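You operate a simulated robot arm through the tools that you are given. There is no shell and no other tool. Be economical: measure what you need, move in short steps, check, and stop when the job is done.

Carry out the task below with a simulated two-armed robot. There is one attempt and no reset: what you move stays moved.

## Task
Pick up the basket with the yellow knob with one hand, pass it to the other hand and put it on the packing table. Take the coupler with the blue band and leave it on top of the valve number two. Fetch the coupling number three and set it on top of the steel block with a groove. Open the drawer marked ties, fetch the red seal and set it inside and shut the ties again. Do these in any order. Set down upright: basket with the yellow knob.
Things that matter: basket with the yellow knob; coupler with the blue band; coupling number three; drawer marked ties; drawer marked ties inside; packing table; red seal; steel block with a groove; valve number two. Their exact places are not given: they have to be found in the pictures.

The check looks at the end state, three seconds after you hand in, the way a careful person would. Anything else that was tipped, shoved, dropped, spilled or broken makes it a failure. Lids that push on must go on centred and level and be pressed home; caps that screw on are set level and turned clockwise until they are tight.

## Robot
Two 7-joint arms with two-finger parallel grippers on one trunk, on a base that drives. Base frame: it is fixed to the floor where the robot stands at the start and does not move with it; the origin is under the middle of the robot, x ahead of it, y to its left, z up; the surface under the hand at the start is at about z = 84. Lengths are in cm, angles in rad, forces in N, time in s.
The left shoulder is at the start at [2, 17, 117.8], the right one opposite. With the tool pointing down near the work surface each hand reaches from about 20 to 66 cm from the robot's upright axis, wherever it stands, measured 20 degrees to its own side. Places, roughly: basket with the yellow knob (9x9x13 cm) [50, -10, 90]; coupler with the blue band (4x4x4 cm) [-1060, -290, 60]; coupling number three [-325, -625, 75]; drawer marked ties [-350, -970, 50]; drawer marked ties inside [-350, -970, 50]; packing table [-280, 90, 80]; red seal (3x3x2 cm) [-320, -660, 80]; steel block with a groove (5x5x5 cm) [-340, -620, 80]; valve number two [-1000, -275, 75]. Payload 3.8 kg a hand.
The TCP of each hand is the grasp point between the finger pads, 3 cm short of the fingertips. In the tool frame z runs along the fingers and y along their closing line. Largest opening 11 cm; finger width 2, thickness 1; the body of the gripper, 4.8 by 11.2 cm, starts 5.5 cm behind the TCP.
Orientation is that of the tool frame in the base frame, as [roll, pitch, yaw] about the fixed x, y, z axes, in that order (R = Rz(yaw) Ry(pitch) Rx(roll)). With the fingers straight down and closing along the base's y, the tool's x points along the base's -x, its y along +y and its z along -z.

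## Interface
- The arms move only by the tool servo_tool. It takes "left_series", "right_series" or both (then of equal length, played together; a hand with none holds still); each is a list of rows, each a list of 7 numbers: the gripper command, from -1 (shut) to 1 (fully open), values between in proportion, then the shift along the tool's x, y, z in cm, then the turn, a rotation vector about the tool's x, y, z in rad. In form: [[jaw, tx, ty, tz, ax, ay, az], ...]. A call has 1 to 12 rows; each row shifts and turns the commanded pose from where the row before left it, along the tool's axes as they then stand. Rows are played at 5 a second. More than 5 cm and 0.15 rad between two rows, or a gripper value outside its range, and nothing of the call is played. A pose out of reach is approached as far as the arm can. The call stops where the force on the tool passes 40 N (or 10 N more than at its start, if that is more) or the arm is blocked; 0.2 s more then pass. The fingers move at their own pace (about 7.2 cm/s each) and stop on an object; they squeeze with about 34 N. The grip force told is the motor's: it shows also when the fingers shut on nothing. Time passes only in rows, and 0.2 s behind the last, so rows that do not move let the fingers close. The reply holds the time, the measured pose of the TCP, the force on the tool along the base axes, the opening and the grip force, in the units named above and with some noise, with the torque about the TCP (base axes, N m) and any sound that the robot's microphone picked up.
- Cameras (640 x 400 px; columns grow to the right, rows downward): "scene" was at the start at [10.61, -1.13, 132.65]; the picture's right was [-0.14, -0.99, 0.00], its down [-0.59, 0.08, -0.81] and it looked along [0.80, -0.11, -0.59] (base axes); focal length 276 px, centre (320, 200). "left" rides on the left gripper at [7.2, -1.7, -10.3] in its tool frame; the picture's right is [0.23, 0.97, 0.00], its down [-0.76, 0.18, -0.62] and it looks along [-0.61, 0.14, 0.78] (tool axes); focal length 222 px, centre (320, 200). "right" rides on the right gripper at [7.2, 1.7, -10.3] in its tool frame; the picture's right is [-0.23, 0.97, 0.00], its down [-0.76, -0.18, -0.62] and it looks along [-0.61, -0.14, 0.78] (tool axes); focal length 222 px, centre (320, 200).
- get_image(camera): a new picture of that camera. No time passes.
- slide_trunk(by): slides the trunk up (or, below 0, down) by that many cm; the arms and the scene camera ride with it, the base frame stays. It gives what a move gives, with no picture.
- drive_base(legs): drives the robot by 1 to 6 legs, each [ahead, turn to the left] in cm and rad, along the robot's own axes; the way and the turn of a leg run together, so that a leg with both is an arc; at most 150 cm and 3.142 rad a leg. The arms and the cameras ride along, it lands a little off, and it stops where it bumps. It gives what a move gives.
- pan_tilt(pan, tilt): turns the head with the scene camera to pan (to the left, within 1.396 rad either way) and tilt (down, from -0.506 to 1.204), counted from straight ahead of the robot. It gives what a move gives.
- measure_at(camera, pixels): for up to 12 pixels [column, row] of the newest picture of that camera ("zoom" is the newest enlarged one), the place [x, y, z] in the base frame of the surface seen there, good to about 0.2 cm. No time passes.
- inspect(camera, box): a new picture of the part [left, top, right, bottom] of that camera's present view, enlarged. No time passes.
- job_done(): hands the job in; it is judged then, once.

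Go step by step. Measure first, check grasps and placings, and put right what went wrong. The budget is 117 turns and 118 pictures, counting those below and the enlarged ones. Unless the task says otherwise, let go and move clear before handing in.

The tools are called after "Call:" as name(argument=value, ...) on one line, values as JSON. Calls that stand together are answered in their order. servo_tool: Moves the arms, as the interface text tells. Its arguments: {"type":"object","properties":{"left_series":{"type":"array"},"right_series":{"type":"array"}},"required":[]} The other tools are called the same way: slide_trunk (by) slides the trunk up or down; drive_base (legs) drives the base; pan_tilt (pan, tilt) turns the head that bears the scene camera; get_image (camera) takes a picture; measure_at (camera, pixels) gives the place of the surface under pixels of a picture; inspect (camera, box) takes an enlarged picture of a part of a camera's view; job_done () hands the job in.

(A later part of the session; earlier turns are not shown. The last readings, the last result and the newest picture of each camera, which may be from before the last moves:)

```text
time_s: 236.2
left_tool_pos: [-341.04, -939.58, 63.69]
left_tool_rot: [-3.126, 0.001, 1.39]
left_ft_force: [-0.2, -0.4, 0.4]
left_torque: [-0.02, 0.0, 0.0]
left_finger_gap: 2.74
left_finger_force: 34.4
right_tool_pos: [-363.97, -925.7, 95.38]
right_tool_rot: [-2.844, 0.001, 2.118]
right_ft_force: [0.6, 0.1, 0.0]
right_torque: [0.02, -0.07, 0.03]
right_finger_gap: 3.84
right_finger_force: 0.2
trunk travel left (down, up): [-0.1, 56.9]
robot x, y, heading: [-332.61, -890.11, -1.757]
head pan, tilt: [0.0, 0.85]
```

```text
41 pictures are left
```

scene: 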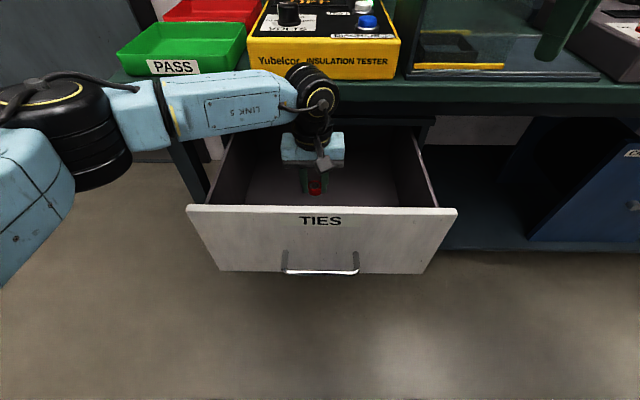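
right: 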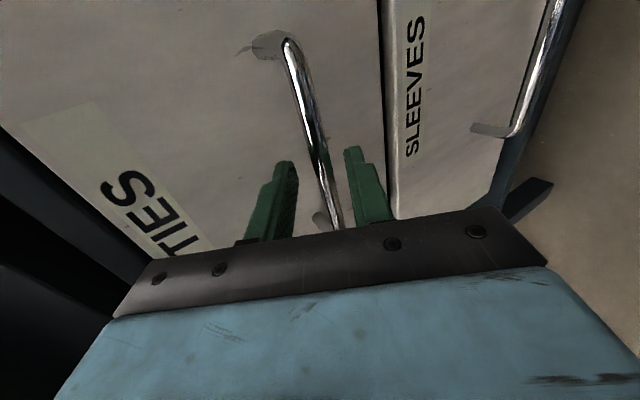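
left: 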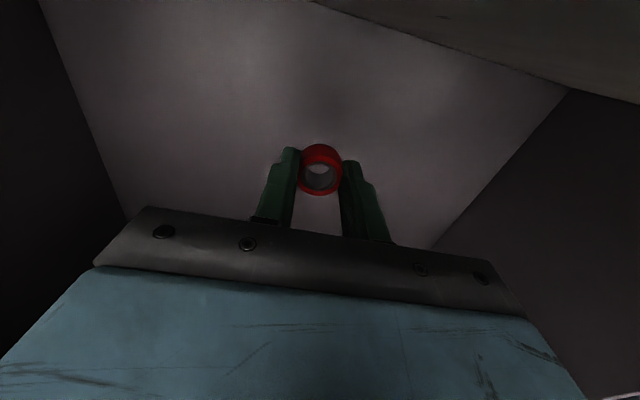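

Good position. Lowering again in steps.

Call:
servo_tool(left_series=[[-1, -0.8, 0, 2, 0, 0, 0], [-1, 0, 0, 3, 0, 0, 0], [-1, 0, 0, 3, 0, 0, 0], [-1, 0, 0, 2.5, 0, 0, 0], [-1, 0, 0, 1, 0, 0, 0], [-1, 0, 0, 0, 0, 0, 0]])

Call:
get_image(camera="scene")

```text
time_s: 237.6
left_tool_pos: [-341.3, -940.48, 52.17]
left_tool_rot: [-3.125, 0.002, 1.388]
left_ft_force: [-0.1, -0.6, -0.9]
left_torque: [0.03, 0.04, 0.0]
left_finger_gap: 2.76
left_finger_force: 34.1
right_tool_pos: [-364.01, -925.78, 95.39]
right_tool_rot: [-2.845, -0.001, 2.117]
right_ft_force: [0.5, 0.4, 0.3]
right_torque: [0.0, -0.02, 0.0]
right_finger_gap: 3.87
right_finger_force: 0.1
trunk travel left (down, up): [-0.1, 56.9]
robot x, y, heading: [-333.06, -890.39, -1.752]
head pan, tilt: [0.0, 0.85]
```

```text
40 pictures are left
```

scene: 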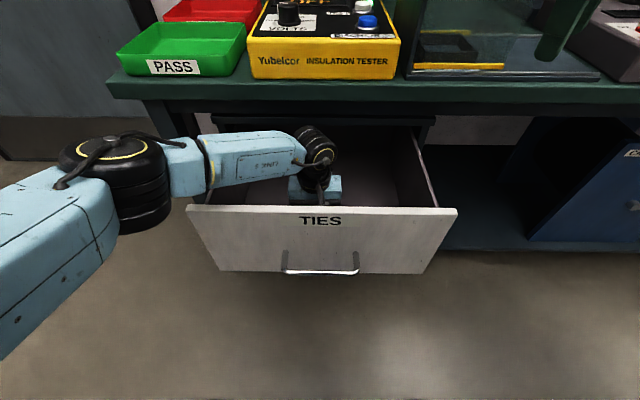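

No contact; the seal is about 1 cm above the floor. Lowering 0.9, releasing and rising.

Call:
servo_tool(left_series=[[-1, 0, 0, 0.5, 0, 0, 0], [-1, 0, 0, 0.4, 0, 0, 0], [-0.6, 0, 0, 0, 0, 0, 0], [-0.1, 0, 0, 0, 0, 0, 0], [-0.1, 0, 0, 0, 0, 0, 0], [-0.1, 0, 0, -3, 0, 0, 0], [-0.1, 0, 0, -4.5, 0, 0, 0], [-0.1, 0, 0, -4.5, 0, 0, 0], [-0.1, 0, 0, -4.5, 0, 0, 0], [-0.1, 0, 0, -4.5, 0, 0, 0], [-0.1, 0, 0, -4.5, 0, 0, 0]])

Call:
get_image(camera="left")

```text
time_s: 240.0
left_tool_pos: [-340.69, -940.57, 76.82]
left_tool_rot: [-3.126, 0.001, 1.39]
left_ft_force: [-0.3, -0.1, -0.2]
left_torque: [0.0, 0.0, -0.01]
left_finger_gap: 4.95
left_finger_force: 0.2
right_tool_pos: [-364.1, -925.74, 95.43]
right_tool_rot: [-2.844, 0.002, 2.116]
right_ft_force: [-0.8, 0.5, -0.8]
right_torque: [0.03, 0.0, -0.01]
right_finger_gap: 3.86
right_finger_force: 0.1
trunk travel left (down, up): [-0.1, 56.9]
robot x, y, heading: [-332.64, -890.17, -1.753]
head pan, tilt: [0.0, 0.85]
```

```text
39 pictures are left
```

left: 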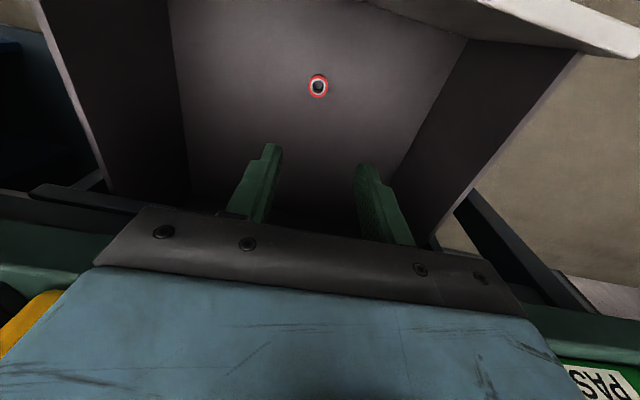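

The seal lies flat in the drawer. Now raising the left hand, backing away 30 cm, and preparing it as a shut, forward-tilted fist to push the drawer closed.

Call:
servo_tool(left_series=[[-0.5, 0, 0, -4.5, 0, 0, 0], [-1, 0, 0, -4, 0, 0, 0]])

Call:
drive_base(legs=[[-32, 0]])

Call:
servo_tool(left_series=[[-1, 0, 0, 0, 0, -0.15, 0], [-1, 0, 0, 0, 0, -0.15, 0], [-1, 0, 0, 0, 0, -0.15, 0], [-1, 0, 0, 0, 0, -0.15, 0], [-1, 0, 0, 0, 0, -0.15, 0], [-1, 0, 0, 0, 0, -0.15, 0], [-1, 0, 0, 0, 0, -0.15, 0], [-1, 3.5, 0, 2, 0, 0, 0], [-1, 3.5, 0, 2, 0, 0, 0], [-1, 3.5, 0, 2, 0, 0, 0], [-1, 3.5, 0, 2, 0, 0, 0], [-1, 3.5, 0, 2, 0, 0, 0]])

Call:
get_image(camera="scene")

```text
time_s: 240.6
left_tool_pos: [-340.47, -940.44, 85.48]
left_tool_rot: [-3.126, 0.002, 1.389]
left_ft_force: [0.4, -0.2, 0.5]
left_torque: [0.02, -0.03, 0.03]
left_finger_gap: 0.02
left_finger_force: 28.2
right_tool_pos: [-364.1, -925.68, 95.39]
right_tool_rot: [-2.846, 0.0, 2.117]
right_ft_force: [-0.3, -0.3, -0.4]
right_torque: [0.01, -0.01, 0.0]
right_finger_gap: 3.82
right_finger_force: 0.1
trunk travel left (down, up): [-0.1, 56.9]
robot x, y, heading: [-333.08, -890.22, -1.752]
head pan, tilt: [0.0, 0.85]
```

```text
time_s: 242.8
left_tool_pos: [-334.52, -908.23, 85.37]
left_tool_rot: [-3.125, 0.002, 1.386]
left_ft_force: [0.5, 0.2, 0.0]
left_torque: [0.01, -0.01, -0.02]
left_finger_gap: 0.0
left_finger_force: 34.5
right_tool_pos: [-358.2, -893.39, 95.39]
right_tool_rot: [-2.844, -0.002, 2.115]
right_ft_force: [0.8, 0.3, 0.4]
right_torque: [0.03, 0.01, 0.0]
right_finger_gap: 3.86
right_finger_force: 0.0
trunk travel left (down, up): [-0.1, 56.9]
robot x, y, heading: [-326.99, -857.21, -1.753]
head pan, tilt: [0.0, 0.85]
```

```text
time_s: 245.4
left_tool_pos: [-334.85, -908.06, 65.28]
left_tool_rot: [-3.109, 1.051, 1.416]
left_ft_force: [0.0, -0.2, -0.2]
left_torque: [-0.03, 0.0, 0.01]
left_finger_gap: 0.01
left_finger_force: 34.1
right_tool_pos: [-358.21, -893.46, 95.37]
right_tool_rot: [-2.844, 0.0, 2.115]
right_ft_force: [0.2, 1.4, 0.8]
right_torque: [-0.01, 0.01, 0.04]
right_finger_gap: 3.84
right_finger_force: 0.0
trunk travel left (down, up): [-0.1, 56.9]
robot x, y, heading: [-327.12, -858.15, -1.758]
head pan, tilt: [0.0, 0.85]
```

```text
38 pictures are left
```

scene: 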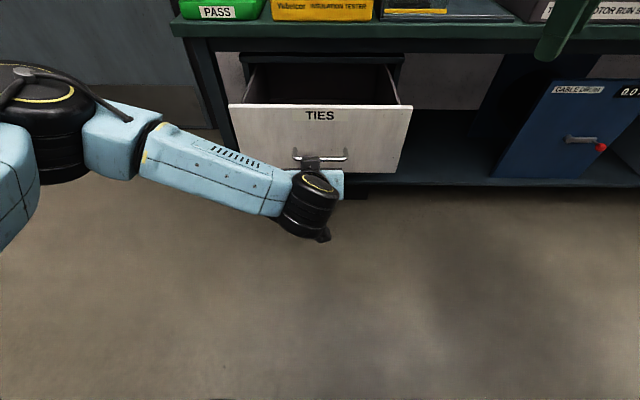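

The shut fist points at the panel just above the handle. Lowering 3 cm, then pushing by driving forward in stages.

Call:
servo_tool(left_series=[[-1, 2.6, 0, 1.5, 0, 0, 0], [-1, 0, 0, 0, 0, 0, 0]])

Call:
drive_base(legs=[[16, 0], [20, 0]])

Call:
get_image(camera="scene")

```text
time_s: 246.0
left_tool_pos: [-334.8, -908.01, 62.34]
left_tool_rot: [-3.109, 1.051, 1.414]
left_ft_force: [-0.4, 0.5, 0.1]
left_torque: [0.02, 0.03, 0.01]
left_finger_gap: 0.0
left_finger_force: 33.9
right_tool_pos: [-358.13, -893.45, 95.37]
right_tool_rot: [-2.845, 0.0, 2.115]
right_ft_force: [-0.5, 0.2, 0.2]
right_torque: [-0.02, 0.01, 0.0]
right_finger_gap: 3.84
right_finger_force: 0.1
trunk travel left (down, up): [-0.1, 56.9]
robot x, y, heading: [-326.61, -858.06, -1.755]
head pan, tilt: [0.0, 0.85]
```

```text
time_s: 248.7
left_tool_pos: [-341.18, -944.27, 62.25]
left_tool_rot: [-3.11, 1.052, 1.422]
left_ft_force: [-0.9, -0.8, -0.1]
left_torque: [-0.02, 0.01, 0.03]
left_finger_gap: 0.0
left_finger_force: 34.1
right_tool_pos: [-364.47, -929.54, 95.48]
right_tool_rot: [-2.845, 0.0, 2.12]
right_ft_force: [0.0, -0.4, -0.2]
right_torque: [0.02, -0.05, -0.01]
right_finger_gap: 3.87
right_finger_force: 0.0
trunk travel left (down, up): [-0.1, 56.9]
robot x, y, heading: [-334.03, -893.64, -1.746]
head pan, tilt: [0.0, 0.85]
```

```text
37 pictures are left
```

scene: 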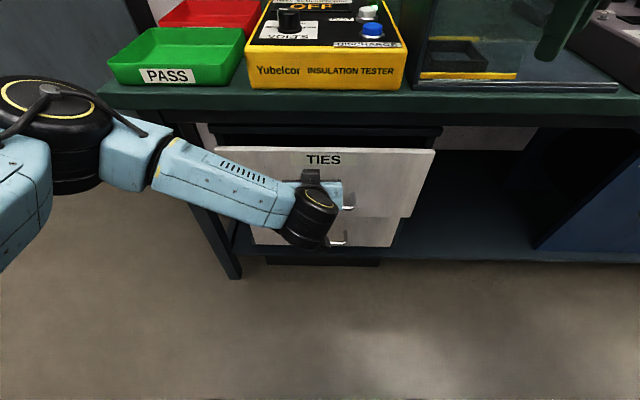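

The drawer slides in; about 6 cm remain. Pushing the rest.

Call:
drive_base(legs=[[7.5, 0]])

Call:
get_image(camera="scene")

Call:
measure_at(camera="scene", pixels=[[300, 175], [340, 170], [380, 170], [240, 170], [380, 225], [370, 240], [260, 150], [350, 150]])

```text
time_s: 249.8
left_tool_pos: [-342.55, -949.97, 61.77]
left_tool_rot: [-3.109, 1.028, 1.41]
left_ft_force: [1.1, 1.7, 0.0]
left_torque: [-0.03, 0.04, 0.01]
left_finger_gap: 0.01
left_finger_force: 34.4
right_tool_pos: [-365.71, -936.75, 95.37]
right_tool_rot: [-2.847, 0.0, 2.123]
right_ft_force: [0.4, -1.2, -0.3]
right_torque: [0.0, 0.0, -0.03]
right_finger_gap: 3.85
right_finger_force: 0.0
trunk travel left (down, up): [-0.1, 56.9]
robot x, y, heading: [-334.97, -901.31, -1.745]
head pan, tilt: [0.0, 0.85]
stopped in leg 1: the force on the tool passed its limit at 98 N (the readings are from after the stop); the commanded pose is now the measured one
```

```text
36 pictures are left
```

scene: 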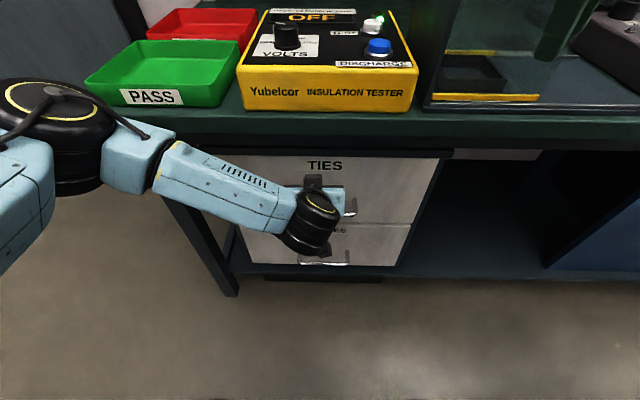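

```text
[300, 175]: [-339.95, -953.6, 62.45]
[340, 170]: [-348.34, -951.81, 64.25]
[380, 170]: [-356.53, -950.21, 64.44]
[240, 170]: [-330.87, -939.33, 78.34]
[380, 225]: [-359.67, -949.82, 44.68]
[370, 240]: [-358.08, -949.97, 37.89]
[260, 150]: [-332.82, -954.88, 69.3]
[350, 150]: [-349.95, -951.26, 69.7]
```

The drawer is shut (face at its original plane). Backing off, raising the left hand and trunk, and turning towards (-1000,-280) to look.

Call:
drive_base(legs=[[-45, 0]])

Call:
slide_trunk(by=20)

Call:
servo_tool(left_series=[[-0.5, -4, 0, -2.5, 0, 0, 0], [-0.5, -4, 0, -2.5, 0, 0, 0], [-0.5, -4, 0, -2.5, 0, 0, 0], [-0.5, -4, 0, -2.5, 0, 0, 0], [-0.5, 0, 0, 0, 0, 0.15, 0], [-0.5, 0, 0, 0, 0, 0.15, 0], [-0.5, 0, 0, 0, 0, 0.15, 0], [-0.5, 0, 0, 0, 0, 0.15, 0], [-0.5, 0, 0, 0, 0, 0.15, 0], [-0.5, 0, 0, 0, 0, 0.15, 0], [-0.5, 0, 0, 0, 0, 0.15, 0]])

Call:
drive_base(legs=[[0, -2.1]])

Call:
pan_tilt(pan=0.0, tilt=0.15)

Call:
get_image(camera="scene")

```text
time_s: 252.5
left_tool_pos: [-334.7, -906.61, 61.86]
left_tool_rot: [-3.109, 1.026, 1.412]
left_ft_force: [-0.2, -0.1, 0.0]
left_torque: [-0.04, -0.02, -0.02]
left_finger_gap: 0.0
left_finger_force: 35.2
right_tool_pos: [-357.89, -893.3, 95.29]
right_tool_rot: [-2.847, 0.0, 2.127]
right_ft_force: [0.6, -0.5, 0.1]
right_torque: [-0.01, 0.0, 0.01]
right_finger_gap: 3.84
right_finger_force: 0.0
trunk travel left (down, up): [-0.1, 56.9]
robot x, y, heading: [-327.17, -857.66, -1.741]
head pan, tilt: [0.0, 0.85]
```

```text
time_s: 254.6
left_tool_pos: [-334.58, -906.59, 81.72]
left_tool_rot: [-3.111, 1.026, 1.411]
left_ft_force: [0.6, 0.1, 0.0]
left_torque: [0.02, -0.01, -0.06]
left_finger_gap: 0.0
left_finger_force: 33.9
right_tool_pos: [-358.01, -893.37, 115.45]
right_tool_rot: [-2.847, 0.001, 2.125]
right_ft_force: [0.3, -0.3, 0.1]
right_torque: [-0.01, -0.02, -0.04]
right_finger_gap: 3.87
right_finger_force: 0.1
trunk travel left (down, up): [-20.1, 36.9]
robot x, y, heading: [-327.24, -857.59, -1.741]
head pan, tilt: [0.0, 0.85]
```

```text
time_s: 257.0
left_tool_pos: [-334.45, -906.44, 100.71]
left_tool_rot: [-3.125, -0.024, 1.381]
left_ft_force: [0.3, 0.3, 0.4]
left_torque: [0.03, 0.01, 0.04]
left_finger_gap: 2.75
left_finger_force: 0.1
right_tool_pos: [-358.07, -893.27, 115.37]
right_tool_rot: [-2.847, 0.0, 2.126]
right_ft_force: [0.0, 1.0, 0.4]
right_torque: [0.04, -0.04, -0.04]
right_finger_gap: 3.87
right_finger_force: 0.1
trunk travel left (down, up): [-20.1, 36.9]
robot x, y, heading: [-327.16, -857.45, -1.743]
head pan, tilt: [0.0, 0.85]
```

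```text
time_s: 262.5
left_tool_pos: [-365.29, -825.99, 100.72]
left_tool_rot: [-3.126, -0.023, -0.74]
left_ft_force: [0.1, -0.6, 0.1]
left_torque: [0.02, -0.01, -0.01]
left_finger_gap: 2.72
left_finger_force: 0.1
right_tool_pos: [-341.62, -812.57, 115.33]
right_tool_rot: [-2.847, 0.001, 0.006]
right_ft_force: [-0.8, -0.1, 1.1]
right_torque: [0.0, -0.01, 0.02]
right_finger_gap: 3.9
right_finger_force: 0.0
trunk travel left (down, up): [-20.1, 36.9]
robot x, y, heading: [-326.68, -857.75, 2.419]
head pan, tilt: [0.0, 0.85]
```

```text
time_s: 263.6
left_tool_pos: [-365.24, -825.97, 100.72]
left_tool_rot: [-3.126, -0.024, -0.74]
left_ft_force: [-0.3, 0.5, 0.6]
left_torque: [0.03, 0.01, -0.02]
left_finger_gap: 2.75
left_finger_force: 0.0
right_tool_pos: [-341.65, -812.66, 115.37]
right_tool_rot: [-2.846, -0.001, 0.006]
right_ft_force: [-0.4, 0.4, 0.2]
right_torque: [-0.01, -0.03, 0.02]
right_finger_gap: 3.85
right_finger_force: 0.0
trunk travel left (down, up): [-20.1, 36.9]
robot x, y, heading: [-327.43, -857.3, 2.42]
head pan, tilt: [0.0, 0.15]
```

```text
35 pictures are left
```

scene: 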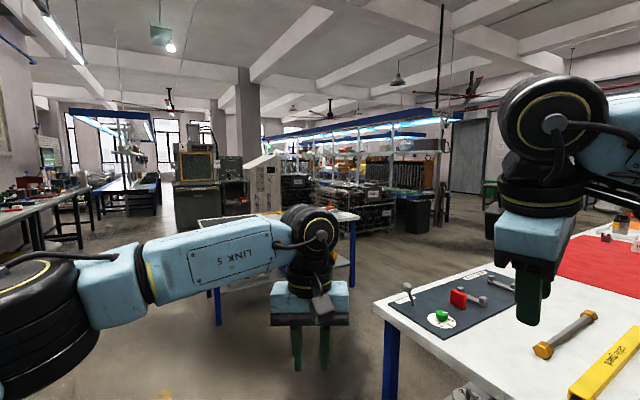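

I need the layout ahead. Measuring distances of the obstacles in view.

Call:
measure_at(camera="scene", pixels=[[195, 190], [262, 180], [330, 215], [410, 215], [350, 150], [300, 150], [140, 190], [355, 225], [120, 240], [290, 235], [440, 190], [200, 225]])

Call:
inspect(camera="scene", box=[160, 100, 460, 260])

```text
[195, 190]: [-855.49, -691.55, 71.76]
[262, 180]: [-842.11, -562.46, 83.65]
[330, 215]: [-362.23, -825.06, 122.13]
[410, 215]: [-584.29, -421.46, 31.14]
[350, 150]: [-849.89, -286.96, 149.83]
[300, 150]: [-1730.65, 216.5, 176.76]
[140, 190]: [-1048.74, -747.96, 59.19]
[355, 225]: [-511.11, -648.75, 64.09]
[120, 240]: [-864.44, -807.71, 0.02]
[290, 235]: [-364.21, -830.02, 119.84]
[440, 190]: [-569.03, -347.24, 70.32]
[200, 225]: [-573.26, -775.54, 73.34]
```

```text
2.13 times, centred on (310, 180) of scene
```

zoom: 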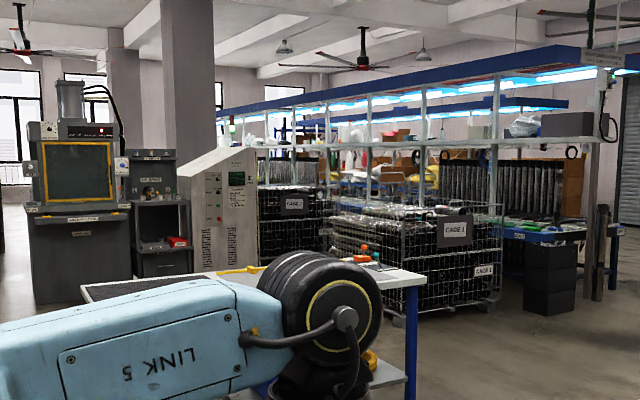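

Call:
measure_at(camera="zoom", pixels=[[470, 255], [400, 300], [500, 290], [345, 215], [290, 225], [268, 250], [235, 220], [130, 240], [60, 290], [165, 210], [550, 240], [440, 170]])

Call:
drive_base(legs=[[0, 0.35], [100, 0]])

Call:
pan_tilt(pan=-0.1, tilt=0.15)

Call:
get_image(camera="scene")

```text
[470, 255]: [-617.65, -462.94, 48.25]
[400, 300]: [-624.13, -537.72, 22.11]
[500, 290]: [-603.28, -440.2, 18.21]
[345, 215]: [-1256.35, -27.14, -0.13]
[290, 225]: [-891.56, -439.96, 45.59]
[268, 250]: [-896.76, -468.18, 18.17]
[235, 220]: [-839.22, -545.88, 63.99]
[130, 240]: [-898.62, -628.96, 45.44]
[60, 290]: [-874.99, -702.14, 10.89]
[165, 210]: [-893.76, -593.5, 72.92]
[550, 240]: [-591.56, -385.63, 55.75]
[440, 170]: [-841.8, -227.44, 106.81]
```

```text
time_s: 269.9
left_tool_pos: [-468.1, -806.24, 100.7]
left_tool_rot: [-3.127, -0.023, -0.369]
left_ft_force: [0.2, 0.1, 0.1]
left_torque: [0.0, 0.0, -0.01]
left_finger_gap: 2.75
left_finger_force: 0.1
right_tool_pos: [-450.87, -785.46, 115.36]
right_tool_rot: [-2.848, -0.002, 0.375]
right_ft_force: [-0.7, 0.1, 0.1]
right_torque: [0.02, -0.03, -0.02]
right_finger_gap: 3.83
right_finger_force: 0.2
trunk travel left (down, up): [-20.1, 36.9]
robot x, y, heading: [-421.26, -821.96, 2.789]
head pan, tilt: [0.0, 0.15]
```

```text
time_s: 270.5
left_tool_pos: [-467.94, -806.29, 100.79]
left_tool_rot: [-3.126, -0.023, -0.366]
left_ft_force: [0.6, -0.4, 0.4]
left_torque: [-0.04, -0.01, 0.01]
left_finger_gap: 2.74
left_finger_force: 0.0
right_tool_pos: [-451.07, -785.4, 115.27]
right_tool_rot: [-2.848, 0.001, 0.376]
right_ft_force: [0.3, 0.9, 0.7]
right_torque: [0.0, -0.01, 0.0]
right_finger_gap: 3.88
right_finger_force: 0.2
trunk travel left (down, up): [-20.1, 36.9]
robot x, y, heading: [-421.02, -822.09, 2.794]
head pan, tilt: [-0.099, 0.15]
```

```text
33 pictures are left
```

scene: 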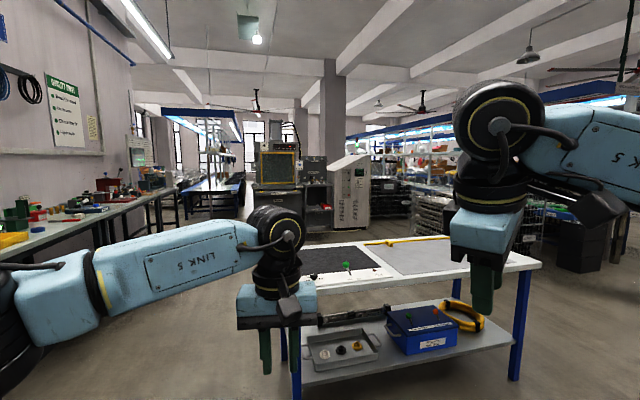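

Call:
measure_at(camera="scene", pixels=[[300, 283], [258, 200], [275, 218], [240, 195], [215, 195], [190, 200], [100, 215], [30, 250], [170, 240], [230, 225], [345, 230], [320, 210]])

Call:
inspect(camera="scene", box=[100, 80, 400, 260])

```text
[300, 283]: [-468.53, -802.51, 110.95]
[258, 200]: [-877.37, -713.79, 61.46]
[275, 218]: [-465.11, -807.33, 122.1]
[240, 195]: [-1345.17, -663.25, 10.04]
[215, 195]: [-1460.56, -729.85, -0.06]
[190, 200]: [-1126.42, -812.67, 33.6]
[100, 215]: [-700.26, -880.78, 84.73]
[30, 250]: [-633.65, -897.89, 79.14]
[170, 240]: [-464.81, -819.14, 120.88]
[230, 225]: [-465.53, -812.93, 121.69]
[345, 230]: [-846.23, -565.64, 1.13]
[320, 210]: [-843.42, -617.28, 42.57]
```

```text
2.13 times, centred on (250, 170) of scene
```

zoom: 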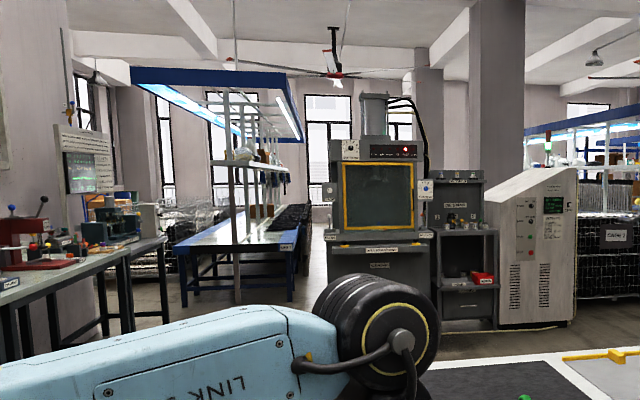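

The machine, cabinet and cages block the direct way; the aisle on the left of table 2 leads around. I'll go through the corridor between table 2 and the wall bench.

Call:
drive_base(legs=[[0, 1.02], [58, 0], [0, -0.87], [150, 0], [110, 0]])

Call:
pan_tilt(pan=-0.3, tilt=0.1)

Call:
get_image(camera="scene")

```text
time_s: 290.9
left_tool_pos: [-768.84, -789.59, 100.69]
left_tool_rot: [-3.126, -0.022, -0.251]
left_ft_force: [0.4, -0.1, 0.0]
left_torque: [-0.02, 0.02, -0.03]
left_finger_gap: 2.75
left_finger_force: 0.0
right_tool_pos: [-754.46, -766.92, 115.31]
right_tool_rot: [-2.847, -0.001, 0.491]
right_ft_force: [0.2, 0.3, 0.6]
right_torque: [-0.03, -0.02, 0.0]
right_finger_gap: 3.87
right_finger_force: 0.0
trunk travel left (down, up): [-20.1, 36.9]
robot x, y, heading: [-720.63, -800.12, 2.905]
head pan, tilt: [-0.099, 0.15]
```

```text
time_s: 291.6
left_tool_pos: [-768.84, -789.71, 100.65]
left_tool_rot: [-3.126, -0.022, -0.252]
left_ft_force: [0.2, 0.7, 0.5]
left_torque: [0.0, 0.04, -0.03]
left_finger_gap: 2.78
left_finger_force: 0.0
right_tool_pos: [-754.29, -766.93, 115.39]
right_tool_rot: [-2.847, 0.0, 0.49]
right_ft_force: [0.6, -0.7, -0.7]
right_torque: [-0.01, -0.01, -0.03]
right_finger_gap: 3.85
right_finger_force: 0.1
trunk travel left (down, up): [-20.1, 36.9]
robot x, y, heading: [-720.66, -800.0, 2.907]
head pan, tilt: [-0.3, 0.099]
```

```text
31 pictures are left
```

scene: 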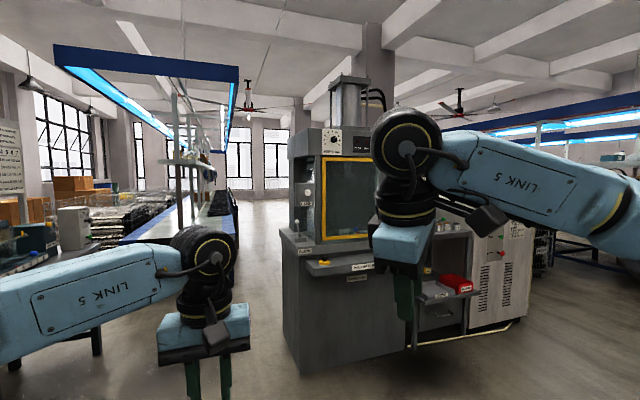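

Call:
measure_at(camera="scene", pixels=[[286, 260], [300, 240], [237, 200], [236, 215], [258, 240], [270, 225], [250, 270], [150, 235], [262, 205], [300, 365], [560, 245]])

Call:
inspect(camera="scene", box=[200, 120, 340, 260])

```text
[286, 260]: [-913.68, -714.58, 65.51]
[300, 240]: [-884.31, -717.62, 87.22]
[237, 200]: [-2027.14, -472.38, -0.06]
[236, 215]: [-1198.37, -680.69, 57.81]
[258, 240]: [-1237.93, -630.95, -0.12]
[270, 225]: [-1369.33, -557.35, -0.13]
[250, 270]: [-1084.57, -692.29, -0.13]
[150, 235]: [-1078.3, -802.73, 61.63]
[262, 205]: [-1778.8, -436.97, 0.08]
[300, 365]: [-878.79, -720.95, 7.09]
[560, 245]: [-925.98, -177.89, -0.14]
```

```text
2.86 times, centred on (270, 190) of scene
```

zoom: 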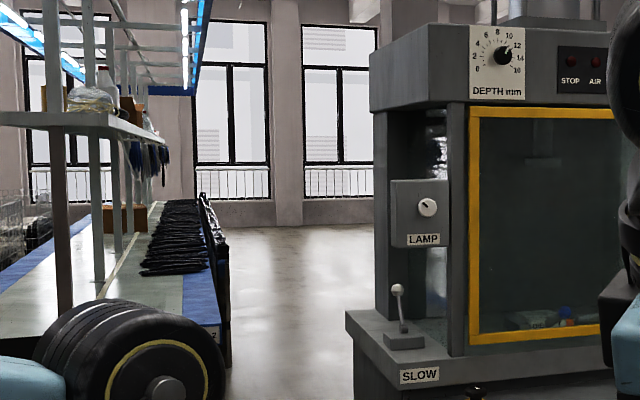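

The aisle continues between the machine's left side (y −716) and line 2 (starting near x −1045). Driving to about (-925,-795) and looking to the right.

Call:
drive_base(legs=[[0, 0.21], [140, 0], [60, 0]])

Call:
pan_tilt(pan=-1.25, tilt=0.1)

Call:
get_image(camera="scene")

Call:
measure_at(camera="scene", pixels=[[100, 260], [160, 240], [200, 240], [240, 230], [280, 230], [320, 230], [360, 230], [200, 200], [240, 200], [280, 200], [320, 200], [150, 200]])

```text
time_s: 302.2
left_tool_pos: [-966.42, -794.44, 100.68]
left_tool_rot: [-3.125, -0.021, -0.045]
left_ft_force: [-0.6, -0.4, -0.2]
left_torque: [-0.03, -0.04, -0.01]
left_finger_gap: 2.75
left_finger_force: 0.0
right_tool_pos: [-956.86, -769.1, 115.31]
right_tool_rot: [-2.847, 0.0, 0.696]
right_ft_force: [-0.7, -0.4, 0.4]
right_torque: [-0.02, -0.02, 0.01]
right_finger_gap: 3.88
right_finger_force: 0.0
trunk travel left (down, up): [-20.1, 36.9]
robot x, y, heading: [-916.86, -794.73, 3.111]
head pan, tilt: [-0.3, 0.099]
```

```text
time_s: 303.5
left_tool_pos: [-966.39, -794.34, 100.69]
left_tool_rot: [-3.126, -0.023, -0.044]
left_ft_force: [0.4, -0.2, -0.7]
left_torque: [-0.02, 0.01, -0.01]
left_finger_gap: 2.74
left_finger_force: 0.0
right_tool_pos: [-956.79, -769.14, 115.47]
right_tool_rot: [-2.847, 0.001, 0.698]
right_ft_force: [1.1, 0.2, -0.4]
right_torque: [-0.01, -0.02, 0.0]
right_finger_gap: 3.83
right_finger_force: 0.0
trunk travel left (down, up): [-20.1, 36.9]
robot x, y, heading: [-917.11, -794.47, 3.109]
head pan, tilt: [-1.25, 0.099]
```

```text
29 pictures are left
```

scene: 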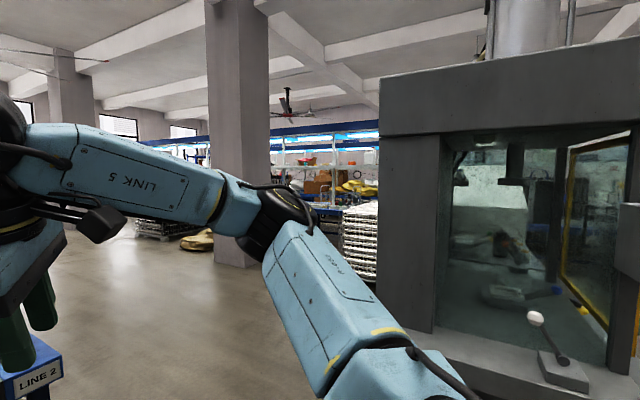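

```text
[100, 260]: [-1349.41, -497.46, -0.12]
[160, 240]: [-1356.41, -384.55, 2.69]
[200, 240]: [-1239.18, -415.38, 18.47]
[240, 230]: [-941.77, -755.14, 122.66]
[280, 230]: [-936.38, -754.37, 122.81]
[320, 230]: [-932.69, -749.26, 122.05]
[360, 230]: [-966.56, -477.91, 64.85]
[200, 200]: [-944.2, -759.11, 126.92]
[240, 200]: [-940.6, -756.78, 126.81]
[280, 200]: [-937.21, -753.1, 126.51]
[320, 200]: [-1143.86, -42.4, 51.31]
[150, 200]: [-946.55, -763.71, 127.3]
```

Call:
inspect(camera="scene", box=[120, 110, 400, 280])

Call:
measure_at(camera="zoom", pixels=[[290, 100], [330, 180], [480, 110], [550, 190], [450, 110], [410, 120], [590, 300], [210, 300], [180, 230], [200, 390], [530, 170], [250, 340]])

Call:
measure_at(camera="scene", pixels=[[30, 345], [60, 350], [8, 385], [50, 390], [385, 250], [405, 310], [100, 350], [150, 380], [230, 262], [380, 200]])

```text
2.29 times, centred on (260, 195) of scene
```

zoom: 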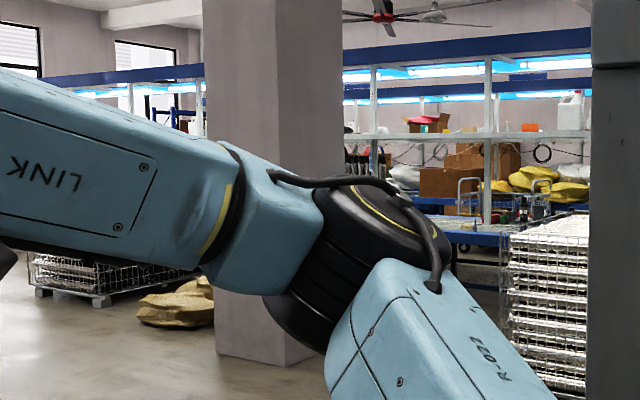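

```text
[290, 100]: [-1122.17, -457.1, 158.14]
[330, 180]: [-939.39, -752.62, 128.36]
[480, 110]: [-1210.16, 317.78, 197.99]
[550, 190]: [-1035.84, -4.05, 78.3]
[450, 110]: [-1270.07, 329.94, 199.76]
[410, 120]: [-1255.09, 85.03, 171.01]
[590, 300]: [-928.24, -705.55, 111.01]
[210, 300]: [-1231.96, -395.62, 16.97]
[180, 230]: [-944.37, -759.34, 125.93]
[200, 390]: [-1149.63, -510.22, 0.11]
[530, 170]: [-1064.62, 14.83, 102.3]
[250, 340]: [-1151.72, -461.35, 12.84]
```

```text
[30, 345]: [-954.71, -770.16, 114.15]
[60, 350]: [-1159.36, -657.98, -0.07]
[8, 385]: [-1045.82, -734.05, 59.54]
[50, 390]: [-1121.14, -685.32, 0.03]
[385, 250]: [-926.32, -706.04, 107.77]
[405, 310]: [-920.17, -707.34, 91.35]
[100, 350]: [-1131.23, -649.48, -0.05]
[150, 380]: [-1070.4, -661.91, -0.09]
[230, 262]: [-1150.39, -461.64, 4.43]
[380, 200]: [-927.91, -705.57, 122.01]
```

Beyond the gap (machine corner (-928,-705), line 2 corner (-1046,-734)) there's open floor. Passing through it closer to the low line‑2 corner.

Call:
drive_base(legs=[[63, 0], [0, -1.27], [150, 0], [50, 0]])

Call:
pan_tilt(pan=-0.2, tilt=0.15)

Call:
get_image(camera="scene")

```text
time_s: 319.8
left_tool_pos: [-1045.77, -551.5, 100.61]
left_tool_rot: [-3.125, -0.022, -1.328]
left_ft_force: [0.0, -0.3, -0.4]
left_torque: [-0.03, -0.03, 0.0]
left_finger_gap: 2.77
left_finger_force: 0.1
right_tool_pos: [-1018.83, -553.52, 115.29]
right_tool_rot: [-2.846, -0.001, -0.585]
right_ft_force: [0.1, 0.1, -0.8]
right_torque: [0.01, 0.01, -0.01]
right_finger_gap: 3.87
right_finger_force: 0.1
trunk travel left (down, up): [-20.1, 36.9]
robot x, y, heading: [-1032.31, -598.64, 1.829]
head pan, tilt: [-1.25, 0.099]
```

```text
time_s: 321.1
left_tool_pos: [-1045.72, -551.6, 100.68]
left_tool_rot: [-3.124, -0.021, -1.325]
left_ft_force: [-0.2, -0.4, 0.5]
left_torque: [0.02, 0.0, -0.01]
left_finger_gap: 2.77
left_finger_force: 0.1
right_tool_pos: [-1019.02, -553.7, 115.39]
right_tool_rot: [-2.847, 0.001, -0.584]
right_ft_force: [0.4, 0.0, 0.4]
right_torque: [0.0, -0.03, -0.01]
right_finger_gap: 3.83
right_finger_force: 0.0
trunk travel left (down, up): [-20.1, 36.9]
robot x, y, heading: [-1031.67, -599.32, 1.832]
head pan, tilt: [-0.201, 0.15]
```

```text
27 pictures are left
```

scene: 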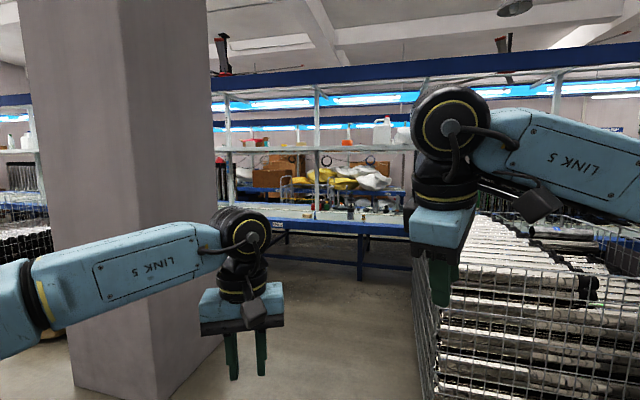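

Line 1 lies ahead with small parts on its bench near (350,212), between the column and a cage. Measuring the passage and zooming on the parts.

Call:
measure_at(camera="scene", pixels=[[205, 340], [155, 385], [420, 280], [440, 350], [415, 225], [350, 225], [300, 225], [360, 210], [340, 210], [390, 210]])

Call:
inspect(camera="scene", box=[260, 170, 420, 250])

```text
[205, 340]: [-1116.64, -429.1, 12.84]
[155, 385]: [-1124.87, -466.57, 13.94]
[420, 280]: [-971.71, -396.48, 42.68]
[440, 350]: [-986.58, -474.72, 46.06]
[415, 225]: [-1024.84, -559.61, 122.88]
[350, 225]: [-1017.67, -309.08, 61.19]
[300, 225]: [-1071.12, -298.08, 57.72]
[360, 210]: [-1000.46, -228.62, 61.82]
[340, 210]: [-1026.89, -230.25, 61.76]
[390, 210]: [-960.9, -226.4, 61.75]
```

```text
4.00 times, centred on (340, 210) of scene
```

zoom: 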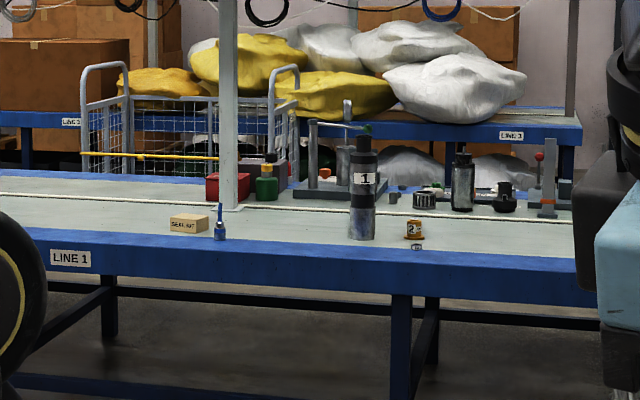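

The coupler (small, blue, zoom (220,225)) and the brass valve marked 2 (zoom (414,230)) are on line 1's bench (z 61.5). Driving through between column and cage towards it.

Call:
drive_base(legs=[[0, -0.19], [130, 0], [75, 0], [0, 0.13]])

Call:
pan_tilt(pan=0.0, tilt=0.55)

Call:
get_image(camera="scene")

```text
time_s: 332.6
left_tool_pos: [-1052.43, -345.11, 100.58]
left_tool_rot: [-3.127, -0.024, -1.413]
left_ft_force: [-0.9, -0.8, -0.7]
left_torque: [-0.04, -0.02, -0.04]
left_finger_gap: 2.73
left_finger_force: 0.0
right_tool_pos: [-1025.87, -349.37, 115.46]
right_tool_rot: [-2.845, 0.002, -0.671]
right_ft_force: [-0.1, -1.3, 0.2]
right_torque: [-0.03, -0.05, -0.04]
right_finger_gap: 3.84
right_finger_force: 0.1
trunk travel left (down, up): [-20.1, 36.9]
robot x, y, heading: [-1042.8, -393.49, 1.742]
head pan, tilt: [-0.201, 0.15]
```

```text
time_s: 333.5
left_tool_pos: [-1052.41, -345.01, 100.7]
left_tool_rot: [-3.126, -0.022, -1.413]
left_ft_force: [-1.2, 0.4, -0.2]
left_torque: [-0.03, 0.0, -0.02]
left_finger_gap: 2.75
left_finger_force: 0.0
right_tool_pos: [-1025.81, -349.31, 115.32]
right_tool_rot: [-2.847, 0.0, -0.673]
right_ft_force: [0.3, 0.2, -0.2]
right_torque: [-0.04, 0.0, 0.03]
right_finger_gap: 3.88
right_finger_force: 0.0
trunk travel left (down, up): [-20.1, 36.9]
robot x, y, heading: [-1042.34, -393.77, 1.74]
head pan, tilt: [0.0, 0.55]
```

```text
25 pictures are left
```

scene: 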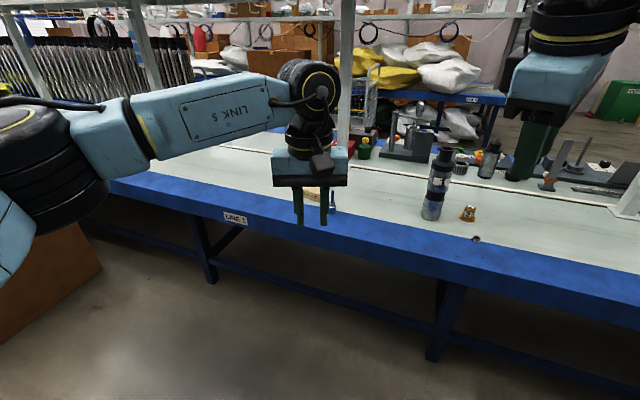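

Call:
inspect(camera="scene", box=[300, 130, 500, 250])

Call:
measure_at(camera="zoom", pixels=[[106, 215], [106, 260], [540, 235], [540, 280], [565, 345], [450, 200], [430, 290], [150, 30], [60, 210], [520, 370], [535, 255], [106, 190]])

```text
3.20 times, centred on (400, 190) of scene
```

zoom: 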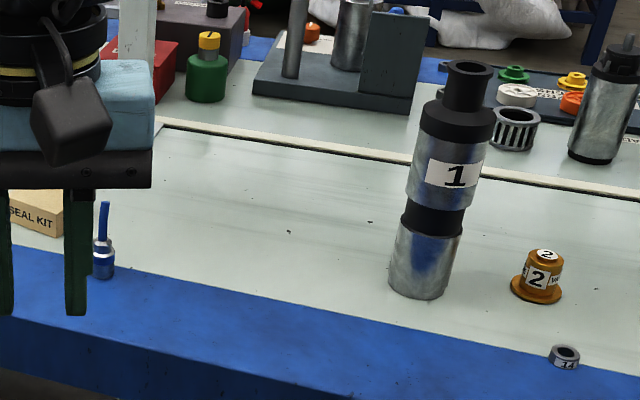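

```text
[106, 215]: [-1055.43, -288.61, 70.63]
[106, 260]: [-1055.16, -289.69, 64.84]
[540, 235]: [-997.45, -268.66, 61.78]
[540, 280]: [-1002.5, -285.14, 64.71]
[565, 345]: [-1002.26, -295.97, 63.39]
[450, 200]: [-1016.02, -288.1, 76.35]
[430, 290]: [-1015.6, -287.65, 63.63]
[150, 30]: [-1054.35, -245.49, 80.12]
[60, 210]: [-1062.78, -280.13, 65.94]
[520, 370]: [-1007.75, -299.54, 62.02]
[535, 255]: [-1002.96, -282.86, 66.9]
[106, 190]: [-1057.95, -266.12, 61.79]
```

The blue-banded piece at zoom (104,250) is partly hidden by my left fingers; valve 2 (brass) is at (-1002.7,-284). Moving the left hand aside for a clear view.

Call:
servo_tool(left_series=[[0, 2, 4, -2, 0, 0, 0], [0, 2, 4, -2, 0, 0, 0], [0, 0, 4, 0, 0, 0, 0], [0, 0, 0, 0, 0, 0, 0]])

Call:
inspect(camera="scene", box=[295, 170, 375, 230])

Call:
measure_at(camera="zoom", pixels=[[295, 270], [265, 285], [325, 285], [295, 325], [295, 210], [298, 245], [200, 200], [160, 180], [295, 300]])

```text
time_s: 334.5
left_tool_pos: [-1063.53, -350.86, 104.44]
left_tool_rot: [-3.125, -0.019, -1.414]
left_ft_force: [0.2, 0.5, -0.1]
left_torque: [0.04, 0.01, -0.01]
left_finger_gap: 5.52
left_finger_force: 0.1
right_tool_pos: [-1025.64, -349.25, 115.31]
right_tool_rot: [-2.846, 0.001, -0.67]
right_ft_force: [0.8, 0.5, 0.5]
right_torque: [-0.02, 0.01, -0.01]
right_finger_gap: 3.82
right_finger_force: 0.1
trunk travel left (down, up): [-20.1, 36.9]
robot x, y, heading: [-1042.88, -393.21, 1.742]
head pan, tilt: [0.0, 0.55]
```

```text
6.67 times, centred on (335, 200) of scene
```

zoom: 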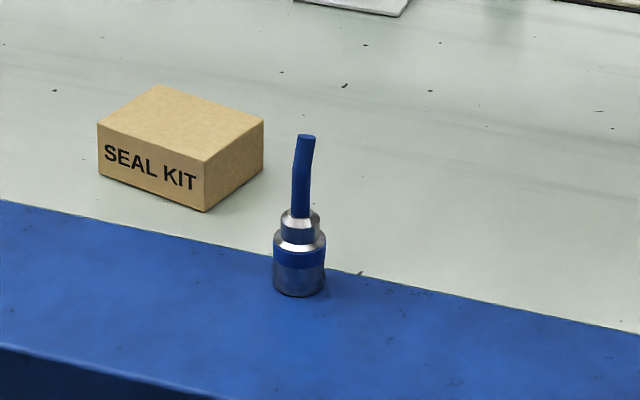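

```text
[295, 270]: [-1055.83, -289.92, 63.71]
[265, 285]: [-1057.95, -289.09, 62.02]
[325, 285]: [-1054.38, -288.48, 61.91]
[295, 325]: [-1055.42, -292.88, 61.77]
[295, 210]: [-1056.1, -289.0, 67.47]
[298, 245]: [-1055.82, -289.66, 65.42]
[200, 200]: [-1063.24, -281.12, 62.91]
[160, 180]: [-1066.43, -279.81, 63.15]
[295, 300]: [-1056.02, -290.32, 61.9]
```

The coupler (silver, blue band, blue stub) stands at (-1056,-288.7); valve 2 at (-1002.7,-283.5), about 53 cm apart. I'll stand midway so both are reachable by turning the base, and lower the trunk.

Call:
servo_tool(right_series=[[-0.3, 2, 2, -4, 0, 0, 0], [-0.3, 2, 2, -4, 0, 0, 0], [-0.3, 0, 0, -4, 0, 0, 0]])

Call:
drive_base(legs=[[0, -0.53], [54, 0], [0, 0.56]])

Call:
slide_trunk(by=-18)

Call:
pan_tilt(pan=0.1, tilt=0.75)

Call:
get_image(camera="scene")

```text
time_s: 335.3
left_tool_pos: [-1063.64, -350.86, 104.53]
left_tool_rot: [-3.125, -0.021, -1.414]
left_ft_force: [-0.6, -0.2, 0.6]
left_torque: [-0.02, -0.02, 0.02]
left_finger_gap: 5.51
left_finger_force: 0.0
right_tool_pos: [-1027.26, -357.87, 125.7]
right_tool_rot: [-2.846, 0.001, -0.672]
right_ft_force: [0.6, -0.1, -0.9]
right_torque: [0.01, 0.0, 0.03]
right_finger_gap: 3.81
right_finger_force: 0.1
trunk travel left (down, up): [-20.1, 36.9]
robot x, y, heading: [-1042.72, -393.86, 1.743]
head pan, tilt: [0.0, 0.55]
```

```text
time_s: 341.5
left_tool_pos: [-1045.55, -300.59, 104.46]
left_tool_rot: [-3.127, -0.02, -1.386]
left_ft_force: [-0.1, -0.8, -0.1]
left_torque: [0.0, 0.01, 0.02]
left_finger_gap: 5.51
left_finger_force: 0.0
right_tool_pos: [-1009.01, -306.42, 125.73]
right_tool_rot: [-2.844, 0.001, -0.644]
right_ft_force: [-0.8, -0.2, -0.4]
right_torque: [0.02, -0.02, 0.01]
right_finger_gap: 3.85
right_finger_force: 0.0
trunk travel left (down, up): [-20.1, 36.9]
robot x, y, heading: [-1023.6, -342.7, 1.768]
head pan, tilt: [0.0, 0.55]
```

```text
time_s: 343.5
left_tool_pos: [-1045.63, -300.35, 86.58]
left_tool_rot: [-3.125, -0.021, -1.385]
left_ft_force: [0.0, 1.0, 0.1]
left_torque: [0.01, 0.02, 0.01]
left_finger_gap: 5.49
left_finger_force: 0.1
right_tool_pos: [-1008.88, -306.37, 107.69]
right_tool_rot: [-2.845, 0.001, -0.645]
right_ft_force: [-0.7, 0.5, -0.2]
right_torque: [-0.03, -0.02, -0.01]
right_finger_gap: 3.82
right_finger_force: 0.1
trunk travel left (down, up): [-2.1, 54.9]
robot x, y, heading: [-1023.28, -342.24, 1.767]
head pan, tilt: [0.0, 0.55]
```

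```text
time_s: 344.2
left_tool_pos: [-1045.56, -300.48, 86.39]
left_tool_rot: [-3.125, -0.021, -1.386]
left_ft_force: [-0.3, 0.6, -1.2]
left_torque: [0.02, 0.0, 0.03]
left_finger_gap: 5.49
left_finger_force: 0.0
right_tool_pos: [-1008.76, -306.4, 107.83]
right_tool_rot: [-2.846, -0.001, -0.644]
right_ft_force: [0.1, 0.5, 0.7]
right_torque: [-0.03, -0.01, 0.02]
right_finger_gap: 3.84
right_finger_force: 0.1
trunk travel left (down, up): [-2.1, 54.9]
robot x, y, heading: [-1023.29, -342.19, 1.77]
head pan, tilt: [0.099, 0.75]
```

```text
22 pictures are left
```

scene: 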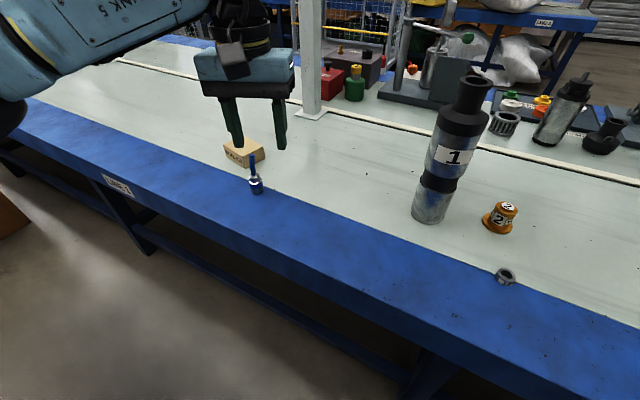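

Moving the left hand above the coupler, levelling it, and checking from the wrist camera.

Call:
servo_tool(left_series=[[0, 0, 0, 0, -0.016, -0.021, 0], [0, -3.35, 2.05, 0, 0, 0, 0], [0, -3.35, 2.05, 0, 0, 0, 0], [0, -3.35, 2.05, 0, 0, 0, 0], [0, -3.35, 2.05, 0, 0, 0, 0], [0, 0, 0, 4, 0, 0, 0], [0, 0, 0, 0, 0, 0, 0]])

Call:
get_image(camera="left")

```text
time_s: 345.8
left_tool_pos: [-1055.96, -288.82, 82.52]
left_tool_rot: [3.141, 0.0, -1.386]
left_ft_force: [-0.5, 0.5, 0.2]
left_torque: [0.02, 0.02, 0.02]
left_finger_gap: 5.49
left_finger_force: 0.1
right_tool_pos: [-1008.8, -306.33, 107.82]
right_tool_rot: [-2.844, -0.001, -0.644]
right_ft_force: [-0.1, 0.2, 0.3]
right_torque: [0.01, -0.01, -0.03]
right_finger_gap: 3.85
right_finger_force: 0.1
trunk travel left (down, up): [-2.1, 54.9]
robot x, y, heading: [-1023.34, -342.49, 1.771]
head pan, tilt: [0.099, 0.75]
```

```text
21 pictures are left
```

left: 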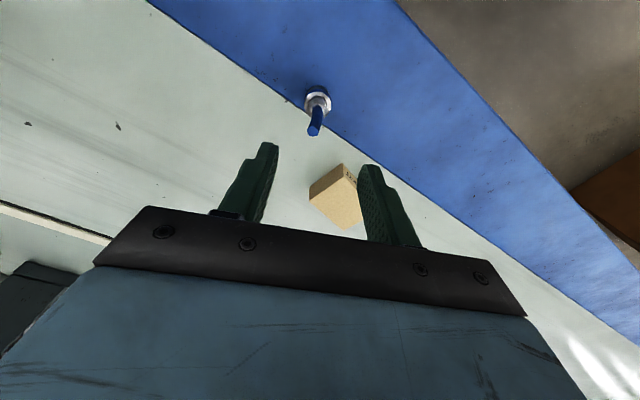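

Call:
measure_at(camera="left", pixels=[[306, 102], [331, 100], [318, 89], [317, 112], [318, 100], [316, 130], [340, 200], [312, 190]])

Call:
inspect(camera="left", box=[270, 60, 370, 160])

```text
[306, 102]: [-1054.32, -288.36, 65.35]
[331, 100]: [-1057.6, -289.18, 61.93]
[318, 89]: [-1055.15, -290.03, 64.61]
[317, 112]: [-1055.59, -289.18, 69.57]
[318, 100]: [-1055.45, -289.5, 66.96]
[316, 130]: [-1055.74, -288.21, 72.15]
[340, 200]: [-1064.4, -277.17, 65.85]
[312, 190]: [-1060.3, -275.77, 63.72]
```

```text
4.00 times, centred on (320, 110) of left
```

zoom: 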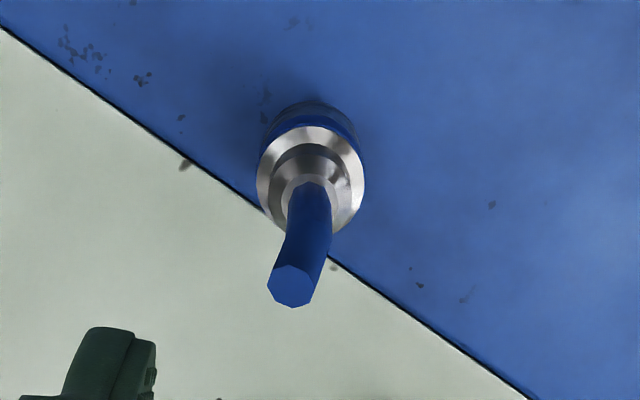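

Call:
measure_at(camera="zoom", pixels=[[262, 188], [361, 188], [311, 131], [345, 222], [275, 215], [348, 145], [270, 150], [292, 285], [290, 270]])

```text
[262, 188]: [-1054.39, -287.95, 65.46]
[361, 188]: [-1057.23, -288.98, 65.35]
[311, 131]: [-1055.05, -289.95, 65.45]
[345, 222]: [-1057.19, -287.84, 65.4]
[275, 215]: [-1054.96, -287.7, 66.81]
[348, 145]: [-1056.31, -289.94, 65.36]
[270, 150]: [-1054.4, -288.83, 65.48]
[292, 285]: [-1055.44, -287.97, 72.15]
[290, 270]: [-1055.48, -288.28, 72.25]
```

Body centre (-1055.8,-288.5), Ø3.1, shoulder z 65.4, stub top z 72.2. I'll grip with the TCP at z 67.1 so the palm clears the stub.

Call:
servo_tool(left_series=[[0, -0.29, -0.22, 4, 0, 0, 0], [0, 0, 0, 4, 0, 0, 0], [0, 0, 0, 4, 0, 0, 0], [0, 0, 0, 2.4, 0, 0, 0], [0, 0, 0, 1, 0, 0, 0], [0, 0, 0, 0, 0, 0, 0], [-0.6, 0, 0, 0, 0, 0, 0], [-1, 0, 0, 0, 0, 0, 0], [-1, 0, 0, 0, 0, 0, 0]])

Call:
get_image(camera="left")

```text
time_s: 347.8
left_tool_pos: [-1055.94, -288.53, 67.16]
left_tool_rot: [3.14, -0.002, -1.388]
left_ft_force: [0.9, -0.6, 0.3]
left_torque: [0.03, 0.02, -0.02]
left_finger_gap: 3.12
left_finger_force: 34.0
right_tool_pos: [-1008.97, -306.38, 107.71]
right_tool_rot: [-2.848, -0.002, -0.644]
right_ft_force: [0.8, 0.2, 0.1]
right_torque: [0.0, -0.01, -0.02]
right_finger_gap: 3.84
right_finger_force: 0.1
trunk travel left (down, up): [-2.1, 54.9]
robot x, y, heading: [-1023.42, -342.47, 1.77]
head pan, tilt: [0.099, 0.75]
```

```text
19 pictures are left
```

left: 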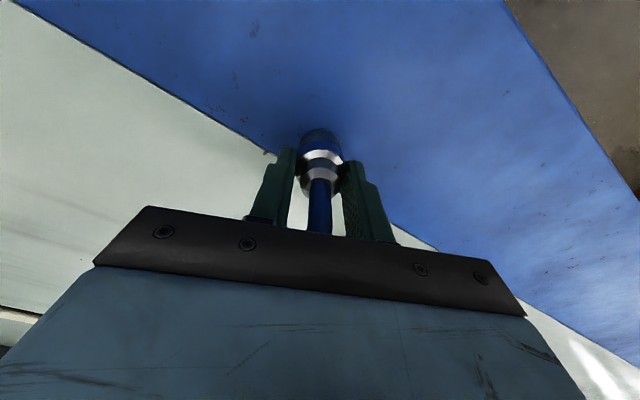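

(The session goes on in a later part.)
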